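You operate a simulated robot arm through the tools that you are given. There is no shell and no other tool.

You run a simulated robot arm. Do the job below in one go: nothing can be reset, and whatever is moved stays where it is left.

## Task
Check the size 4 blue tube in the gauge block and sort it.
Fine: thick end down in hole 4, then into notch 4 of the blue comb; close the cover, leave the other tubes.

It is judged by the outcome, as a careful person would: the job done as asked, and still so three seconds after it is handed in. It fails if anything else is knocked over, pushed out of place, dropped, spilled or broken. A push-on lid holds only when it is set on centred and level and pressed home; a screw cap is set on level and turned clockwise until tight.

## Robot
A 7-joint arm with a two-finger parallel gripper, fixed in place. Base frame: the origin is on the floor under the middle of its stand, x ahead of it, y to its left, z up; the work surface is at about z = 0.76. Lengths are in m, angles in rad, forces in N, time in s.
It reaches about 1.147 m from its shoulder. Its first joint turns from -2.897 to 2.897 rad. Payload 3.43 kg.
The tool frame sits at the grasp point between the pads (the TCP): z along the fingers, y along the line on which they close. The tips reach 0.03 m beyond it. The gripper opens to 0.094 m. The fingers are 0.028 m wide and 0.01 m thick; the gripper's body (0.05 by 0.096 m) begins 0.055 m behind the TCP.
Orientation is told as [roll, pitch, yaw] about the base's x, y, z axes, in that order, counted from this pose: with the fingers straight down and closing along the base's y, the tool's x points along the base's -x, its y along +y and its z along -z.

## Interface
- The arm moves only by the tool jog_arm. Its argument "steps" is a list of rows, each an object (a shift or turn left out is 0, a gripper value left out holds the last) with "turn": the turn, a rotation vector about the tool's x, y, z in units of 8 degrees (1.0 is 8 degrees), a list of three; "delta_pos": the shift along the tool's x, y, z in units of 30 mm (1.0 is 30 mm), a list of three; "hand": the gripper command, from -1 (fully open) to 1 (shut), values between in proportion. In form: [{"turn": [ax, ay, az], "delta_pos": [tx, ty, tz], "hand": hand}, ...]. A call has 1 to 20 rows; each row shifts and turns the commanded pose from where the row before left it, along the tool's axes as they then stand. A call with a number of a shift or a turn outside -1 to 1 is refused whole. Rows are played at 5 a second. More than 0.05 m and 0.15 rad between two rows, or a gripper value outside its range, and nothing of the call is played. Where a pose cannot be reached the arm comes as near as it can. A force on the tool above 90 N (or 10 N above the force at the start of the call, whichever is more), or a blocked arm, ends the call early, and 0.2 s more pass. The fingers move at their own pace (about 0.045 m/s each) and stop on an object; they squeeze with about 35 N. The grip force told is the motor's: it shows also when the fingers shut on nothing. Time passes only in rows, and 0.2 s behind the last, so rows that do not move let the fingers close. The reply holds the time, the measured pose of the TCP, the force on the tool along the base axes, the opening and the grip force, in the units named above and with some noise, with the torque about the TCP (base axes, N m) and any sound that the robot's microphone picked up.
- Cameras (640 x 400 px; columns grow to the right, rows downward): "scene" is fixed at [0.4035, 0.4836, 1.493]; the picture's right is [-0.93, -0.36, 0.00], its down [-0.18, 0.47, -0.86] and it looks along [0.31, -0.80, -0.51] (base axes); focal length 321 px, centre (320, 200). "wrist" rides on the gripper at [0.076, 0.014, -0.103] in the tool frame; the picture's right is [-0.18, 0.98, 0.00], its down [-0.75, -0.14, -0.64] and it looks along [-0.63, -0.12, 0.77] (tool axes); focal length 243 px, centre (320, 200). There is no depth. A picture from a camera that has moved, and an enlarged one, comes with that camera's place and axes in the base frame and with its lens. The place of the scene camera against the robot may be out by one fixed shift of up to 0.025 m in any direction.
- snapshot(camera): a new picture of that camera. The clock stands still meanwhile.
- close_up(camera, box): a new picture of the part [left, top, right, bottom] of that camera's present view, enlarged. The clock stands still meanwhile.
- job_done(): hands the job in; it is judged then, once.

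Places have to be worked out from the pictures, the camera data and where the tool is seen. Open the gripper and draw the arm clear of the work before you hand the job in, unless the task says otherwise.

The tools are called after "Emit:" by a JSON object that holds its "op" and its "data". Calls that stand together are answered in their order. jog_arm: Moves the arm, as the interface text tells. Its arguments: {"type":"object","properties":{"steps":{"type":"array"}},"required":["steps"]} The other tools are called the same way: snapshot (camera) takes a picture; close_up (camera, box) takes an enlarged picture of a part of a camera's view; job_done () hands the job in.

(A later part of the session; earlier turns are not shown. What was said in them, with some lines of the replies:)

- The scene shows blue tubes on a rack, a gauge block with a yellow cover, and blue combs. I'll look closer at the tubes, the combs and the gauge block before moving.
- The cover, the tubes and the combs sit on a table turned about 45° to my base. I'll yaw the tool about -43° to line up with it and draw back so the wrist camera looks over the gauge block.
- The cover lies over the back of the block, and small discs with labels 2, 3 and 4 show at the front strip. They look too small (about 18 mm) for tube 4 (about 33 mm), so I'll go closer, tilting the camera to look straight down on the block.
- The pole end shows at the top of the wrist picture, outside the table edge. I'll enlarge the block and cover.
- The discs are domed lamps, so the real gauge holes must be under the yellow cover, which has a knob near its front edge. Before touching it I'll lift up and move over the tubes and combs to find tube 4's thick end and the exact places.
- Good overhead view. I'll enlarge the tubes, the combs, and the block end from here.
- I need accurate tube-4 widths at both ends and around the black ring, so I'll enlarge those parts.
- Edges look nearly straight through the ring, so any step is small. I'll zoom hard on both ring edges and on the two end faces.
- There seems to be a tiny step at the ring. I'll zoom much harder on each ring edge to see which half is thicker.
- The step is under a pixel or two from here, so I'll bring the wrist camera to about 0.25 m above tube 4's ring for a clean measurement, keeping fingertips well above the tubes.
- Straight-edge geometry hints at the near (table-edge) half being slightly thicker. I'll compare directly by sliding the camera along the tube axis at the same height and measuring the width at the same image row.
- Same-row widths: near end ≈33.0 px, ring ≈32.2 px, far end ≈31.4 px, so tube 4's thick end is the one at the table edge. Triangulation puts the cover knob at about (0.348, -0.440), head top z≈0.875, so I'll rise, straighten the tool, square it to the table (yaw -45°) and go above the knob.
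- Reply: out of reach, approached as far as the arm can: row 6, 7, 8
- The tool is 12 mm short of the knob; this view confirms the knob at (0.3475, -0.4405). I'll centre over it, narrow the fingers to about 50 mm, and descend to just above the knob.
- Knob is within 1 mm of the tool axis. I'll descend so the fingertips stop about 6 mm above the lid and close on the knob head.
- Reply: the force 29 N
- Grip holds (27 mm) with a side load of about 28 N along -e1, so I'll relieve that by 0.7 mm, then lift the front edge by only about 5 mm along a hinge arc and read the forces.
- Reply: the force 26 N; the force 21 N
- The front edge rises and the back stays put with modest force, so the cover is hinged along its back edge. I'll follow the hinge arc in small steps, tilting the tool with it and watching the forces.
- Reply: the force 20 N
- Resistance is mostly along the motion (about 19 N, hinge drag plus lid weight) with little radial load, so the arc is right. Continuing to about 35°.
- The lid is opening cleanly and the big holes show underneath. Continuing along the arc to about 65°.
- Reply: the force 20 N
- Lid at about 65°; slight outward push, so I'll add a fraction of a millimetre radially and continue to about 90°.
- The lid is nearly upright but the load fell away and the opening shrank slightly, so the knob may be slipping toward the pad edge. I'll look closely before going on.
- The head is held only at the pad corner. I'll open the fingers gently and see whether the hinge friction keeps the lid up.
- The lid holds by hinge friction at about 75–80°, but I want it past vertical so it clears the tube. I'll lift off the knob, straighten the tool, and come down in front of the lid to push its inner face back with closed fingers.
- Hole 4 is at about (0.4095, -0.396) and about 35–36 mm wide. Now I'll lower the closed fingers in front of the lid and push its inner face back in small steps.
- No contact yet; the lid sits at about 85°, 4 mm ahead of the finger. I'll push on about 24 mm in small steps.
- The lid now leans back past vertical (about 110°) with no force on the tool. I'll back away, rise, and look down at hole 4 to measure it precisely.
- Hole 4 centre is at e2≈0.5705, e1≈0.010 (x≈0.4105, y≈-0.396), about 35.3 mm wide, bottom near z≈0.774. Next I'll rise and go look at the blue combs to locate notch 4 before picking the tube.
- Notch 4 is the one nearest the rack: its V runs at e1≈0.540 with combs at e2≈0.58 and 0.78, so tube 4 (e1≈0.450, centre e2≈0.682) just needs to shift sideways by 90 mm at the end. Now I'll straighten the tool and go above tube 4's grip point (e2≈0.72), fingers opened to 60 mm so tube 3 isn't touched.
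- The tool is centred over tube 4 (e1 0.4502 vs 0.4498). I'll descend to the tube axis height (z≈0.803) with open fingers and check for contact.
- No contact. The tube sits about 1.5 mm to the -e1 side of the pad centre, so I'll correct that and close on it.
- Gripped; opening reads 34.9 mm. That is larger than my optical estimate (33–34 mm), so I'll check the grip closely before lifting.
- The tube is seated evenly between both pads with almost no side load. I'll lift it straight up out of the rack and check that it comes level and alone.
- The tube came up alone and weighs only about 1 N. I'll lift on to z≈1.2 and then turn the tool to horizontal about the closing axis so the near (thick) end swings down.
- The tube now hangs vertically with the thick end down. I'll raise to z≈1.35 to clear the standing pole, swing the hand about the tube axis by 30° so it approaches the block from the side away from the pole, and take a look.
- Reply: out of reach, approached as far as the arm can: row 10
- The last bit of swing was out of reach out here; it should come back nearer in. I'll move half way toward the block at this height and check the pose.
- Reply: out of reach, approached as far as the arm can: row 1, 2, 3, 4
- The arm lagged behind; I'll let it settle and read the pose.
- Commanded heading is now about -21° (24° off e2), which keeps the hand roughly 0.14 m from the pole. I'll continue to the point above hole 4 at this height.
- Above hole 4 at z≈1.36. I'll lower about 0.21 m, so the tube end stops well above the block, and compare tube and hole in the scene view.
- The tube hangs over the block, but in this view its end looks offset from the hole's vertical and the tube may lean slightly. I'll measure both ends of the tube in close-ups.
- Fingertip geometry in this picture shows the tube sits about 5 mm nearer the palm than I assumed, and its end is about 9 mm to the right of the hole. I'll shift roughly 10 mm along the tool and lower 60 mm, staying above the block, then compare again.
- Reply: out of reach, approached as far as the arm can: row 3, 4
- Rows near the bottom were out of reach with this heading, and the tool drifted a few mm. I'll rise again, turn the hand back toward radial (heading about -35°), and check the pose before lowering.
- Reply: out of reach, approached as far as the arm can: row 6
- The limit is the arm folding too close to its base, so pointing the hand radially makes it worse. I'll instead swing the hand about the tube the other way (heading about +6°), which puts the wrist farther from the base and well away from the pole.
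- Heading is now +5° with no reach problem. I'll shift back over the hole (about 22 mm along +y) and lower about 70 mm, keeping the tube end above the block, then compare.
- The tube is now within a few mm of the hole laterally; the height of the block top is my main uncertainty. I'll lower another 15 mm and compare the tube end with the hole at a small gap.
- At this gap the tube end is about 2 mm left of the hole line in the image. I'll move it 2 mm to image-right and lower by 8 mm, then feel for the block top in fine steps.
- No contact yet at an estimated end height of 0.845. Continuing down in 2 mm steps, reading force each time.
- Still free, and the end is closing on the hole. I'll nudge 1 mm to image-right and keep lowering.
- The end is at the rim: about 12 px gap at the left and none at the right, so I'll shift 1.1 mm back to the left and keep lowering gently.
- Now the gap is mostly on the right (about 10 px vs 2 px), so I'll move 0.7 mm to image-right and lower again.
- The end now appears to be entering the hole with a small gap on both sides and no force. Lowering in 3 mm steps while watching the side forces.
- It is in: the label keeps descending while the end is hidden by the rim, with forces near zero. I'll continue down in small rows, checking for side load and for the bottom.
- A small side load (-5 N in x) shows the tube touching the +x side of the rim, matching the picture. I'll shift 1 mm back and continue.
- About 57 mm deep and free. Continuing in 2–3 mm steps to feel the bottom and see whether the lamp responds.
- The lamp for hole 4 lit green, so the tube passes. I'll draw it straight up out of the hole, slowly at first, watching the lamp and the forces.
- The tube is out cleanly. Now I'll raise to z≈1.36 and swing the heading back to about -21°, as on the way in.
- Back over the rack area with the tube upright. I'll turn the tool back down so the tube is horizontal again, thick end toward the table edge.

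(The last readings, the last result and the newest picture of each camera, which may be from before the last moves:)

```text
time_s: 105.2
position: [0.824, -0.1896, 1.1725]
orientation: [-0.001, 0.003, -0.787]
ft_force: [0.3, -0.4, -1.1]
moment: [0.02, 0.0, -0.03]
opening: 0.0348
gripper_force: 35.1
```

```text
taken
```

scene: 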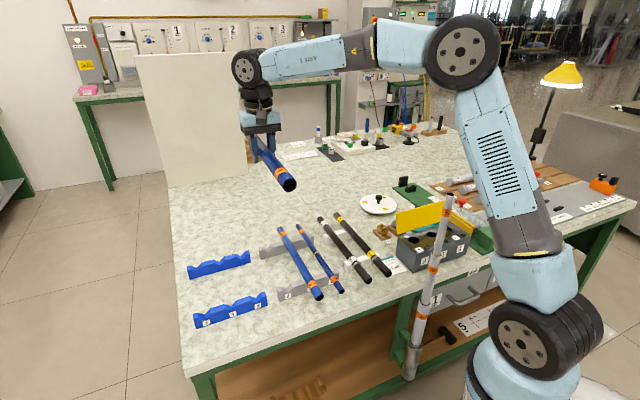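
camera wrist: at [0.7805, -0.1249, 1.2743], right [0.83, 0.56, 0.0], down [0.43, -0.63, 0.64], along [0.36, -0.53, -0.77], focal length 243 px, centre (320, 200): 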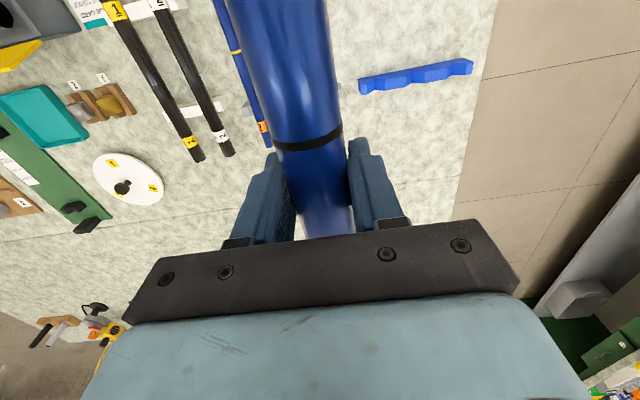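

The tube is level and has not slipped. I'll move 91 mm sideways to line up with notch 4 and descend to z≈0.93 for a look.

Emit:
{"op": "jog_arm", "data": {"steps": [{"delta_pos": [-0.02, 0.76, 1]}, {"delta_pos": [-0.02, 0.76, 1]}, {"delta_pos": [-0.02, 0.76, 1]}, {"delta_pos": [0, 0.77, 1]}, {"delta_pos": [0, 0, 1]}, {"delta_pos": [0, 0, 1]}, {"delta_pos": [0, 0, 1]}, {"delta_pos": [0, 0, 0.9]}, {}, {}]}}

Emit:
{"op": "snapshot", "data": {"camera": "wrist"}}

Emit:
{"op": "close_up", "data": {"camera": "scene", "box": [180, 200, 340, 330]}}

```text
time_s: 107.4
position: [0.8908, -0.1246, 0.935]
orientation: [-0.002, 0.0, -0.786]
ft_force: [0.1, 0.4, -1.6]
moment: [0.02, 0.01, -0.01]
opening: 0.0351
gripper_force: 35.0
```

```text
taken
camera wrist: at [0.8465, -0.0589, 1.0379], right [0.83, 0.56, 0.0], down [0.43, -0.63, 0.64], along [0.36, -0.53, -0.77], focal length 243 px, centre (320, 200)
```

wrist: 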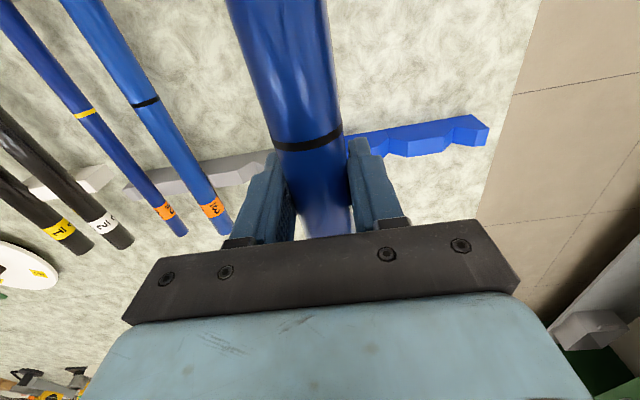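

```text
3.08 times, centred on (260, 265) of scene
camera zoom: at [0.4035, 0.4836, 1.493], right [-0.93, -0.36, 0.0], down [-0.18, 0.47, -0.86], along [0.31, -0.8, -0.51], focal length 988 px, centre (505, 0)
```

zoom: 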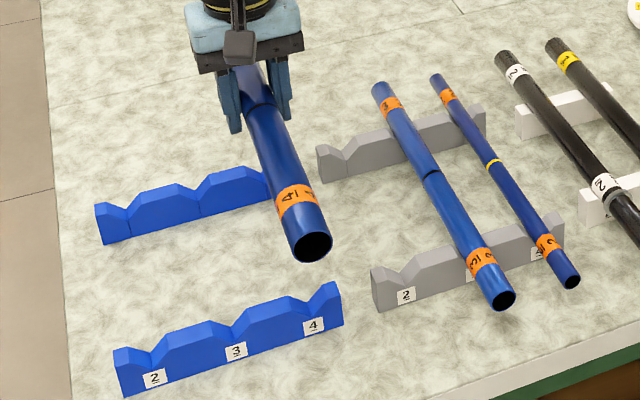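

The tube is parallel to notch 4 and about 2 mm beyond it in e1. I'll correct that and lower to 25 mm above resting height.

Emit:
{"op": "jog_arm", "data": {"steps": [{"delta_pos": [0, -0.06, 0]}, {"delta_pos": [0, 0, 1]}, {"delta_pos": [0, 0, 1]}, {"delta_pos": [0, 0, 1]}, {"delta_pos": [0, 0, 0.5]}, {}, {}]}}

Emit:
{"op": "close_up", "data": {"camera": "scene", "box": [190, 220, 310, 320]}}

Emit:
{"op": "close_up", "data": {"camera": "scene", "box": [240, 275, 288, 305]}}

```text
time_s: 109.0
position: [0.8888, -0.1253, 0.8302]
orientation: [-0.001, 0.001, -0.787]
ft_force: [-0.1, -0.4, -0.8]
moment: [-0.01, -0.02, -0.01]
opening: 0.0351
gripper_force: 35.0
```

```text
4.00 times, centred on (250, 270) of scene
camera zoom: at [0.4035, 0.4836, 1.493], right [-0.93, -0.36, 0.0], down [-0.18, 0.47, -0.86], along [0.31, -0.8, -0.51], focal length 1284 px, centre (600, -80)
```

zoom: 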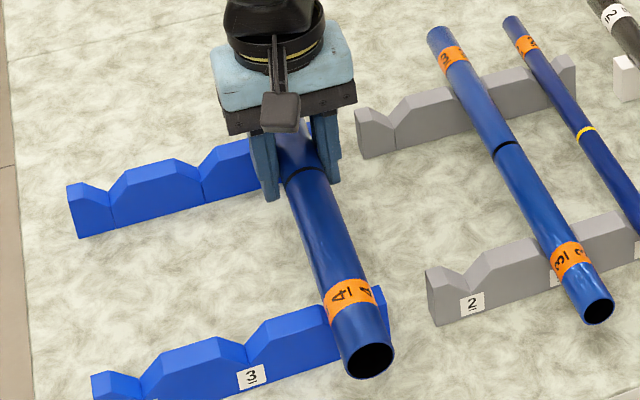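

```text
13.33 times, centred on (264, 290) of scene
camera zoom: at [0.4035, 0.4836, 1.493], right [-0.93, -0.36, 0.0], down [-0.18, 0.47, -0.86], along [0.31, -0.8, -0.51], focal length 4280 px, centre (1067, -1000)
```

zoom: 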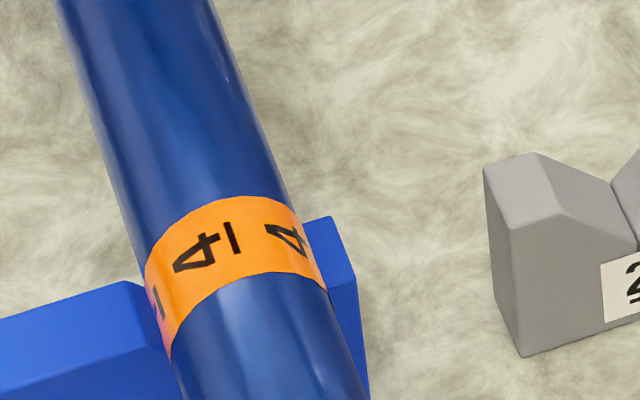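

The tube is over notch 4 between its two peaks. I'll lower 16 mm, then creep down until it rests.

Emit:
{"op": "jog_arm", "data": {"steps": [{"delta_pos": [0, 0, 0.3]}, {"delta_pos": [0, 0, 0.25]}, {}]}}

Emit:
{"op": "jog_arm", "data": {"steps": [{"delta_pos": [0, 0, 0.1]}, {}]}}

Emit:
{"op": "close_up", "data": {"camera": "scene", "box": [190, 220, 310, 320]}}

```text
time_s: 109.8
position: [0.8888, -0.1262, 0.8141]
orientation: [-0.001, -0.001, -0.788]
ft_force: [0.8, 0.7, -1.1]
moment: [0.02, 0.01, 0.0]
opening: 0.0352
gripper_force: 35.1
```

```text
time_s: 110.4
position: [0.8895, -0.1261, 0.8099]
orientation: [-0.002, -0.001, -0.788]
ft_force: [0.1, 0.6, -0.2]
moment: [0.01, 0.0, -0.01]
opening: 0.0348
gripper_force: 34.6
```

```text
4.00 times, centred on (250, 270) of scene
camera zoom: at [0.4035, 0.4836, 1.493], right [-0.93, -0.36, 0.0], down [-0.18, 0.47, -0.86], along [0.31, -0.8, -0.51], focal length 1284 px, centre (600, -80)
```

zoom: 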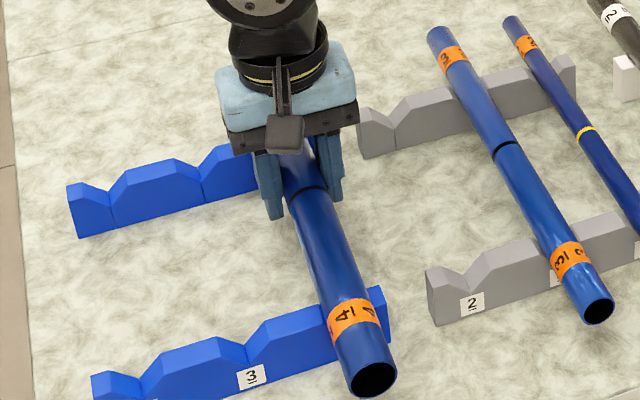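

No contact yet at z≈0.810. Creeping down in 1.5 mm steps and reading force.

Emit:
{"op": "jog_arm", "data": {"steps": [{"delta_pos": [0, 0, 0.06]}, {}]}}

Emit:
{"op": "jog_arm", "data": {"steps": [{"delta_pos": [0, 0, 0.05]}, {}]}}

Emit:
{"op": "jog_arm", "data": {"steps": [{"delta_pos": [0, 0, 0.05]}, {}]}}

Emit:
{"op": "close_up", "data": {"camera": "scene", "box": [240, 275, 304, 320]}}

```text
time_s: 111.0
position: [0.8908, -0.1274, 0.8091]
orientation: [0.0, 0.0, -0.787]
ft_force: [2.0, 2.8, 3.7]
moment: [0.17, 0.24, -0.13]
opening: 0.0349
gripper_force: 34.9
```

```text
time_s: 111.6
position: [0.8884, -0.1272, 0.8077]
orientation: [0.002, -0.002, -0.787]
ft_force: [9.7, -1.1, 19.1]
moment: [0.43, 0.5, -0.02]
opening: 0.0351
gripper_force: 35.0
```

```text
time_s: 112.2
position: [0.8893, -0.1259, 0.8056]
orientation: [-0.001, -0.002, -0.788]
ft_force: [14.1, 3.3, 26.0]
moment: [-0.01, -0.03, 0.02]
opening: 0.035
gripper_force: 34.4
```

```text
8.89 times, centred on (272, 298) of scene
camera zoom: at [0.4035, 0.4836, 1.493], right [-0.93, -0.36, 0.0], down [-0.18, 0.47, -0.86], along [0.31, -0.8, -0.51], focal length 2853 px, centre (747, -667)
```

zoom: 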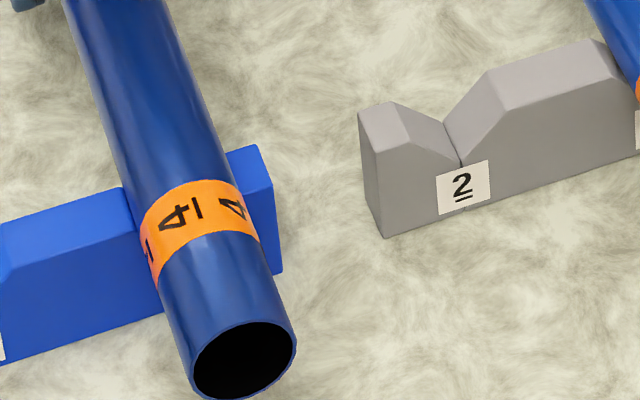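

The tube is seated: 26 N upward with a little side push from the V. I'll ease off about 0.6 mm, then open the fingers to 60 mm.

Emit:
{"op": "jog_arm", "data": {"steps": [{"delta_pos": [-0.005, 0.01, -0.02]}, {}]}}

Emit:
{"op": "jog_arm", "data": {"steps": [{"hand": 0.1}, {"hand": -0.1}, {"hand": -0.28}, {}, {}]}}

Emit:
{"op": "snapshot", "data": {"camera": "wrist"}}

Emit:
{"op": "close_up", "data": {"camera": "scene", "box": [190, 220, 310, 320]}}

```text
time_s: 112.8
position: [0.8887, -0.1272, 0.8055]
orientation: [-0.002, 0.003, -0.786]
ft_force: [9.3, 7.2, 12.4]
moment: [-0.32, -0.23, 0.1]
opening: 0.035
gripper_force: 35.1
```

```text
time_s: 114.0
position: [0.8892, -0.1265, 0.8064]
orientation: [-0.001, 0.0, -0.788]
ft_force: [-0.3, -0.3, -0.5]
moment: [0.0, 0.0, 0.0]
opening: 0.06
gripper_force: 0.0
```

```text
taken
camera wrist: at [0.8452, -0.0614, 0.9091], right [0.83, 0.56, 0.0], down [0.43, -0.63, 0.64], along [0.36, -0.53, -0.77], focal length 243 px, centre (320, 200)
```

wrist: 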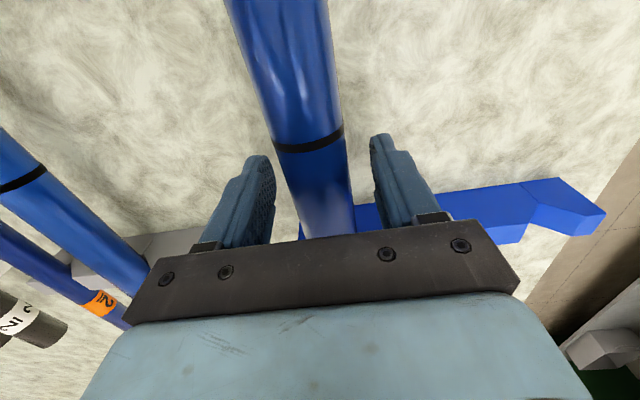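

```text
4.00 times, centred on (250, 270) of scene
camera zoom: at [0.4035, 0.4836, 1.493], right [-0.93, -0.36, 0.0], down [-0.18, 0.47, -0.86], along [0.31, -0.8, -0.51], focal length 1284 px, centre (600, -80)
```

zoom: 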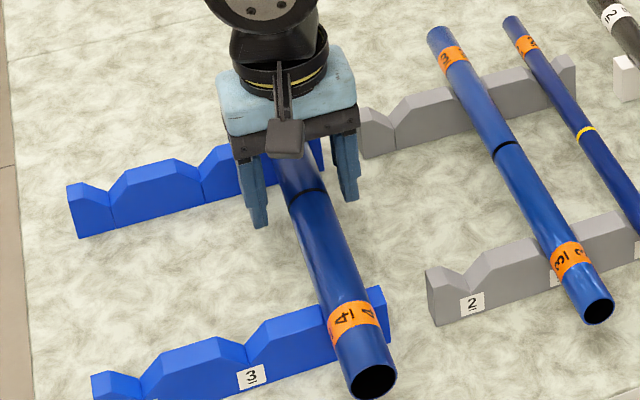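

The tube is released and rests in notch 4. I'll rise straight up clear of it and check both combs from above.

Emit:
{"op": "jog_arm", "data": {"steps": [{"delta_pos": [0, 0, -0.5]}, {"delta_pos": [0, 0, -0.7]}, {"delta_pos": [0, 0, -1]}, {"delta_pos": [0, 0, -1]}, {"delta_pos": [0, 0, -1]}, {"delta_pos": [0, 0, -1]}, {"delta_pos": [0.5, 0, -1]}, {"delta_pos": [1, 0, -1]}, {"delta_pos": [1, 0, -1]}, {"delta_pos": [1, 0, -1]}, {}]}}

Emit:
{"op": "snapshot", "data": {"camera": "wrist"}}

Emit:
{"op": "close_up", "data": {"camera": "scene", "box": [180, 220, 308, 330]}}

```text
time_s: 116.4
position: [0.8177, -0.0542, 1.082]
orientation: [-0.003, -0.001, -0.788]
ft_force: [-0.6, 0.5, 0.3]
moment: [0.01, 0.01, -0.01]
opening: 0.0602
gripper_force: 0.1
```

```text
taken
camera wrist: at [0.7742, 0.0108, 1.1856], right [0.83, 0.56, 0.0], down [0.43, -0.63, 0.64], along [0.36, -0.53, -0.77], focal length 243 px, centre (320, 200)
```

wrist: 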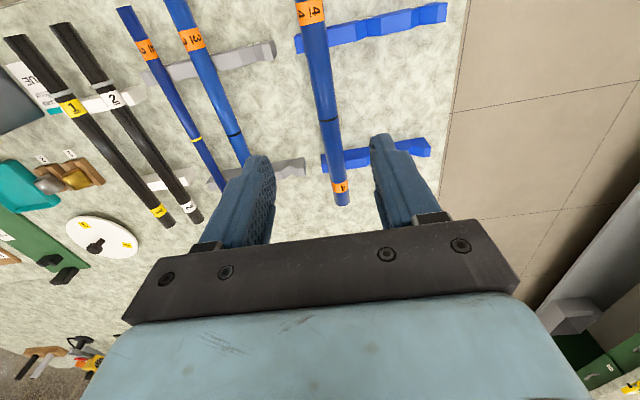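

```text
3.64 times, centred on (244, 275) of scene
camera zoom: at [0.4035, 0.4836, 1.493], right [-0.93, -0.36, 0.0], down [-0.18, 0.47, -0.86], along [0.31, -0.8, -0.51], focal length 1167 px, centre (596, -73)
```

zoom: 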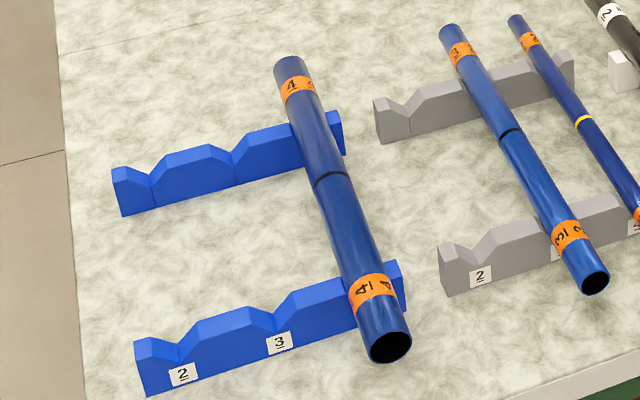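

Tube 4 lies in notch 4 on both combs and the other tubes are undisturbed. Next is closing the cover: I'll close the fingers and travel to a point behind the open lid, beside its knob.

Emit:
{"op": "jog_arm", "data": {"steps": [{"delta_pos": [0, -0.5, -0.8], "hand": 1}, {"delta_pos": [-0.13, -1, -0.8]}, {"delta_pos": [-0.13, -1, -0.6]}, {"delta_pos": [-0.13, -1, 0]}, {"delta_pos": [-0.13, -1, 0]}, {"delta_pos": [-0.13, -1, 0]}, {"delta_pos": [-0.13, -1, 0]}, {"delta_pos": [-0.13, -1, 0]}, {"delta_pos": [-0.13, -1, 0]}, {"delta_pos": [-0.13, -1, 0]}, {"delta_pos": [-0.13, -1, 0]}, {"delta_pos": [-0.13, -1, 0]}, {"delta_pos": [-0.13, -1, 0]}, {"delta_pos": [-0.13, -1, 0]}, {"delta_pos": [-0.13, -1, 0]}, {"delta_pos": [-0.13, -1, 0]}, {"delta_pos": [-0.13, -1, 0]}, {"delta_pos": [-0.13, -1, 0]}, {"delta_pos": [-0.13, -1, 0]}, {}]}}

Emit:
{"op": "snapshot", "data": {"camera": "wrist"}}

Emit:
{"op": "snapshot", "data": {"camera": "scene"}}

```text
time_s: 120.6
position: [0.4711, -0.4938, 1.1466]
orientation: [-0.001, 0.0, -0.788]
ft_force: [-0.8, -0.2, 0.2]
moment: [-0.02, 0.0, 0.02]
opening: 0.0001
gripper_force: 33.6
```

```text
taken
camera wrist: at [0.4269, -0.4285, 1.2502], right [0.83, 0.56, 0.0], down [0.43, -0.63, 0.64], along [0.36, -0.53, -0.77], focal length 243 px, centre (320, 200)
```

wrist: 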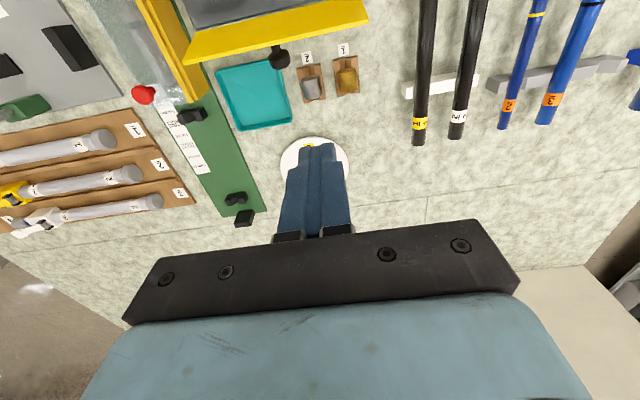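

```text
taken
```

scene: 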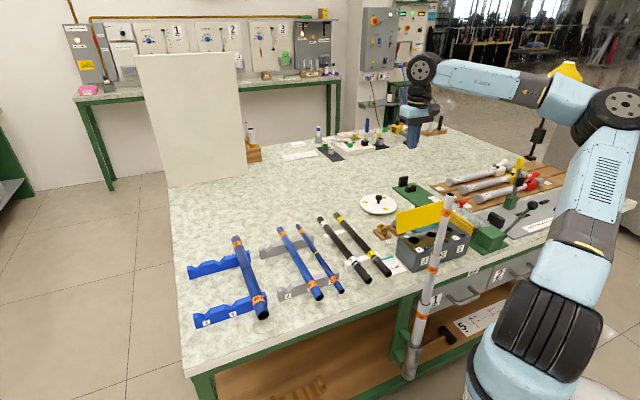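

The finger is behind the lid (finger front at e2≈0.668, lid edge at ≈0.636). I'll descend beside the knob to fingertip height about 0.875.

Emit:
{"op": "jog_arm", "data": {"steps": [{"delta_pos": [0, 0, 1]}, {"delta_pos": [0, 0, 1]}, {"delta_pos": [0, 0, 1]}, {"delta_pos": [0, 0, 1]}, {"delta_pos": [0, 0, 1]}, {"delta_pos": [0, 0, 1]}, {"delta_pos": [0, 0, 1]}, {"delta_pos": [0, 0, 1]}, {}]}}

Emit:
{"op": "snapshot", "data": {"camera": "wrist"}}

Emit:
{"op": "close_up", "data": {"camera": "scene", "box": [380, 170, 500, 270]}}

```text
time_s: 122.6
position: [0.4725, -0.495, 0.908]
orientation: [0.002, 0.0, -0.786]
ft_force: [0.8, -0.8, 0.1]
moment: [0.01, -0.01, 0.02]
opening: 0.0001
gripper_force: 33.8
```

```text
taken
camera wrist: at [0.4273, -0.4286, 1.0111], right [0.83, 0.56, 0.0], down [0.43, -0.63, 0.64], along [0.36, -0.53, -0.77], focal length 243 px, centre (320, 200)
```

wrist: 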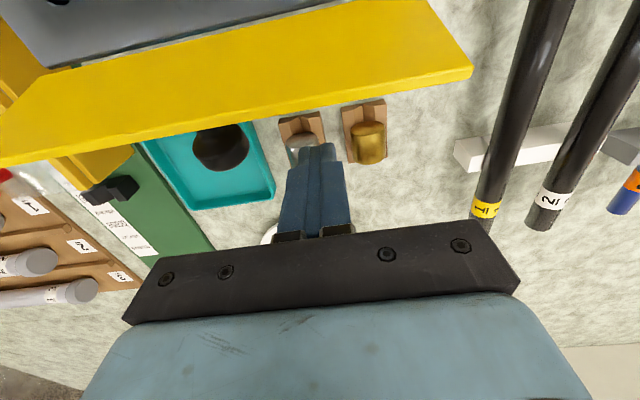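

```text
4.00 times, centred on (440, 220) of scene
camera zoom: at [0.4035, 0.4836, 1.493], right [-0.93, -0.36, 0.0], down [-0.18, 0.47, -0.86], along [0.31, -0.8, -0.51], focal length 1284 px, centre (-160, 120)
```

zoom: 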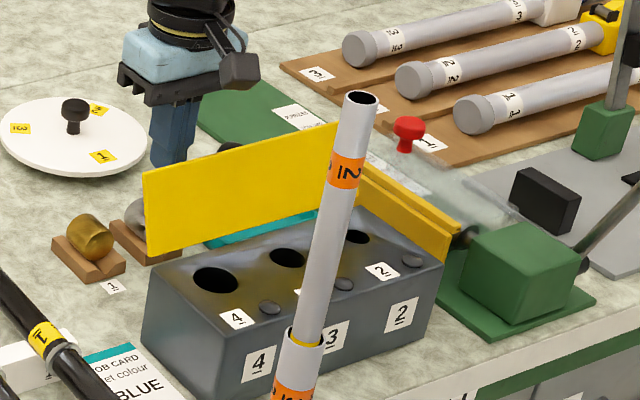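

Behind the lid and beside its knob. I'll push it toward the block in small steps.

Emit:
{"op": "jog_arm", "data": {"steps": [{"delta_pos": [0.5, 0, 0]}, {"delta_pos": [0.4, 0, 0]}, {"delta_pos": [0.3, 0, 0]}, {"delta_pos": [0.3, 0, 0]}, {}]}}

Emit:
{"op": "jog_arm", "data": {"steps": [{"delta_pos": [0.3, 0, 0]}, {"delta_pos": [0.3, 0, 0]}, {"delta_pos": [0.3, 0, 0]}, {}]}}

Emit:
{"op": "close_up", "data": {"camera": "scene", "box": [380, 170, 500, 270]}}

Emit:
{"op": "snapshot", "data": {"camera": "wrist"}}

```text
time_s: 123.8
position: [0.4393, -0.4622, 0.9094]
orientation: [0.001, 0.0, -0.787]
ft_force: [-0.2, -0.3, 0.1]
moment: [-0.02, 0.02, 0.0]
opening: 0.0
gripper_force: 32.8
```

```text
time_s: 124.8
position: [0.4187, -0.4436, 0.9085]
orientation: [-0.001, 0.001, -0.788]
ft_force: [-0.6, 0.2, -0.9]
moment: [0.01, 0.02, -0.02]
opening: 0.0
gripper_force: 32.7
```

```text
4.00 times, centred on (440, 220) of scene
camera zoom: at [0.4035, 0.4836, 1.493], right [-0.93, -0.36, 0.0], down [-0.18, 0.47, -0.86], along [0.31, -0.8, -0.51], focal length 1284 px, centre (-160, 120)
```

zoom: 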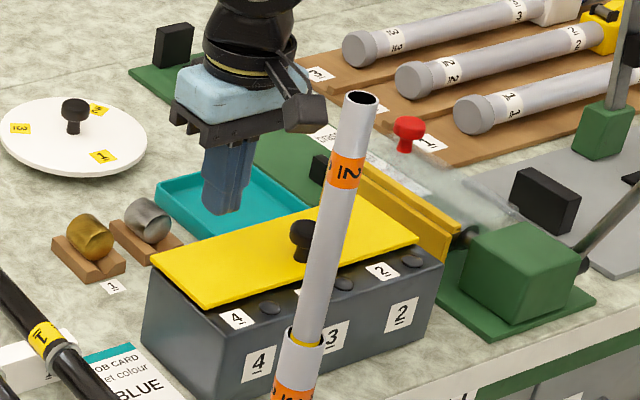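

```text
taken
camera wrist: at [0.3761, -0.3782, 1.0114], right [0.83, 0.56, 0.0], down [0.43, -0.63, 0.64], along [0.36, -0.53, -0.77], focal length 243 px, centre (320, 200)
```

wrist: 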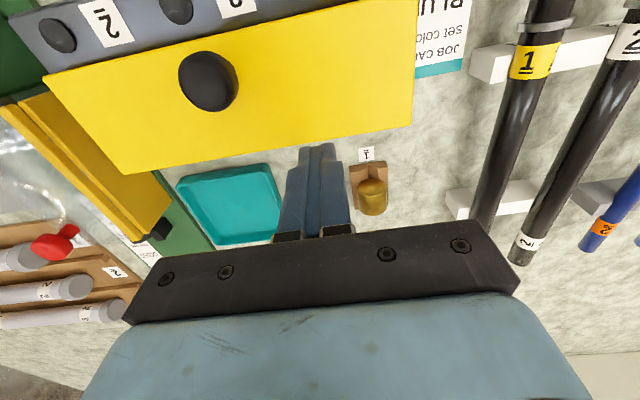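

The lid tipped past vertical and has dropped shut. I'll raise the arm and verify that it is fully closed and the block hasn't moved.

Emit:
{"op": "jog_arm", "data": {"steps": [{"delta_pos": [0, 0, -1]}, {"delta_pos": [0, 0, -1]}, {"delta_pos": [0, 0, -1]}, {"delta_pos": [0, 0, -1]}, {"delta_pos": [0.5, 0, -1]}, {"delta_pos": [1, 0, -1]}, {"delta_pos": [1, 0, -0.5]}, {}]}}

Emit:
{"op": "close_up", "data": {"camera": "scene", "box": [392, 210, 452, 260]}}

Emit:
{"op": "close_up", "data": {"camera": "scene", "box": [425, 205, 485, 255]}}

Emit:
{"op": "snapshot", "data": {"camera": "wrist"}}

Emit:
{"op": "snapshot", "data": {"camera": "scene"}}

```text
time_s: 126.6
position: [0.3689, -0.3872, 1.1031]
orientation: [-0.001, 0.0, -0.788]
ft_force: [-0.4, 0.6, 0.6]
moment: [-0.01, 0.01, 0.0]
opening: 0.0002
gripper_force: 32.9
```

```text
8.00 times, centred on (422, 235) of scene
camera zoom: at [0.4035, 0.4836, 1.493], right [-0.93, -0.36, 0.0], down [-0.18, 0.47, -0.86], along [0.31, -0.8, -0.51], focal length 2568 px, centre (-496, -80)
```

zoom: 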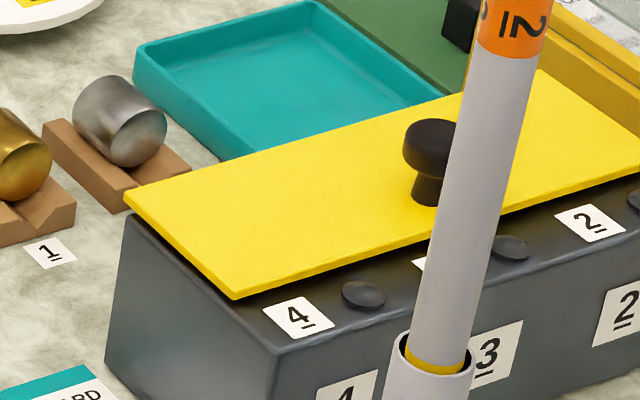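

```text
8.00 times, centred on (455, 230) of scene
camera zoom: at [0.4035, 0.4836, 1.493], right [-0.93, -0.36, 0.0], down [-0.18, 0.47, -0.86], along [0.31, -0.8, -0.51], focal length 2568 px, centre (-760, -40)
```

zoom: 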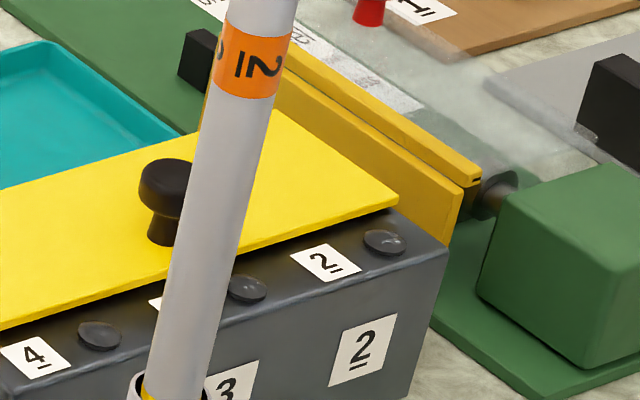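

```text
taken
camera wrist: at [0.3251, -0.3224, 1.2058], right [0.83, 0.56, 0.0], down [0.43, -0.63, 0.64], along [0.36, -0.53, -0.77], focal length 243 px, centre (320, 200)
```

wrist: 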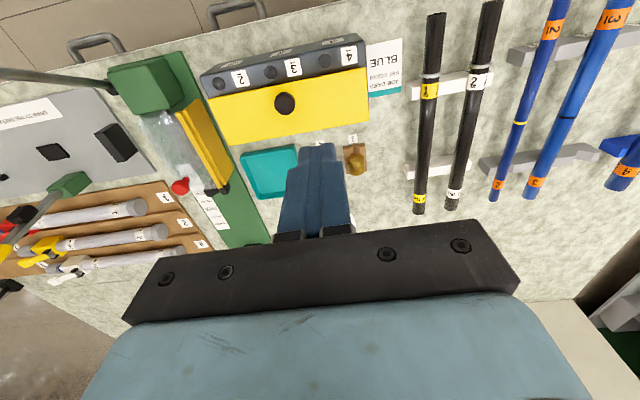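

```text
taken
```

scene: 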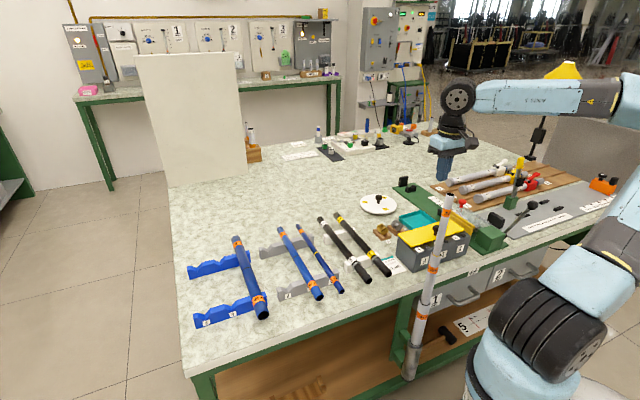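

The cover looks identical to its starting closed state and the block hasn't shifted. I'll open the gripper, rise clear of the work, and make a final check of the tube in the comb.

Emit:
{"op": "jog_arm", "data": {"steps": [{"delta_pos": [-0.3, 0, -1], "hand": -1}, {"delta_pos": [-0.5, 0, -1]}, {"delta_pos": [-0.5, 0, -1]}, {"delta_pos": [-0.5, 0, -1]}, {"delta_pos": [-0.5, 0, -1]}, {"delta_pos": [-0.5, 0, -1]}, {"delta_pos": [-0.5, 0, -0.5]}, {}, {}]}}

Emit:
{"op": "snapshot", "data": {"camera": "scene"}}

Emit:
{"op": "close_up", "data": {"camera": "scene", "box": [180, 220, 308, 330]}}

Emit:
{"op": "close_up", "data": {"camera": "scene", "box": [300, 180, 520, 300]}}

```text
time_s: 128.6
position: [0.4376, -0.4597, 1.2985]
orientation: [0.0, 0.002, -0.789]
ft_force: [0.3, 0.0, -0.2]
moment: [0.01, -0.01, 0.01]
opening: 0.0939
gripper_force: 0.0
```

```text
taken
```

scene: 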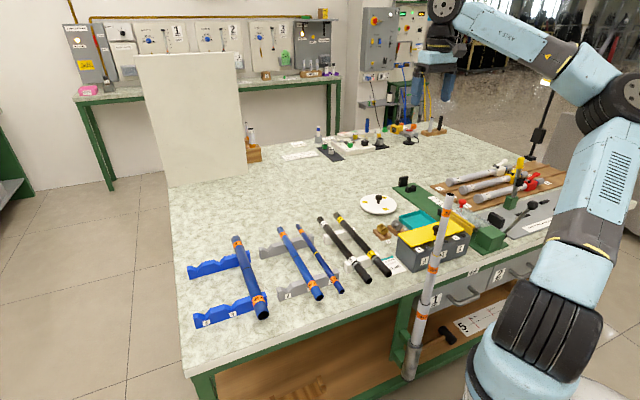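

```text
3.64 times, centred on (244, 275) of scene
camera zoom: at [0.4035, 0.4836, 1.493], right [-0.93, -0.36, 0.0], down [-0.18, 0.47, -0.86], along [0.31, -0.8, -0.51], focal length 1167 px, centre (596, -73)
```

zoom: 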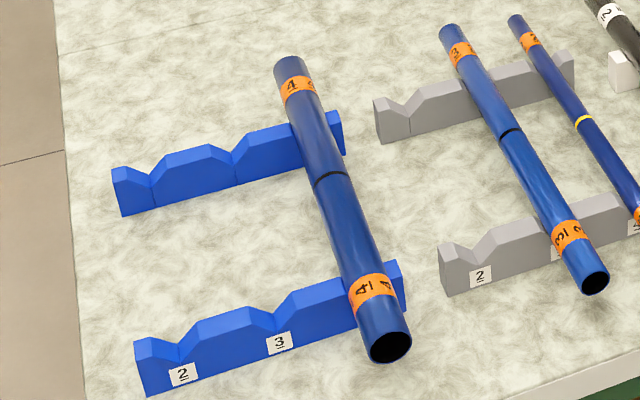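

```text
2.91 times, centred on (410, 240) of scene
camera zoom: at [0.4035, 0.4836, 1.493], right [-0.93, -0.36, 0.0], down [-0.18, 0.47, -0.86], along [0.31, -0.8, -0.51], focal length 934 px, centre (58, 84)
```

zoom: 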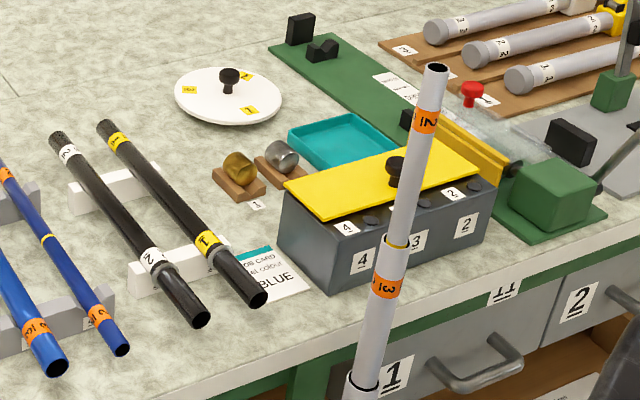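

Tube 4 passed the gauge (green lamp) and lies in notch 4 of the blue comb. The cover is closed, the other tubes are untouched, and the open gripper is clear of the work, so I'm handing the job in.

Emit:
{"op": "job_done", "data": {}}

```text
The job is handed in.
```

The size 4 blue tube passed the check and is now in notch 4 of the blue comb. I've handed the job in; no verdict has come back.

- **Gauge check:** I lowered the tube thick end down into hole 4. It slid in about 65 mm and the lamp for hole 4 turned green. The thick end is only slightly wider; I picked it by comparing the tube's width along its length in the pictures.
- **Sorting:** The tube rests in notch 4 on both blue combs, with its thick end towards the table edge.
- **Cover:** The yellow cover is shut and looks the same as before I opened it. I pushed it upright and it dropped closed from there rather than being lowered all the way.
- **Everything else:** In the last pictures the other tubes and the gauge block are where they started. The gripper is open and clear of the work.
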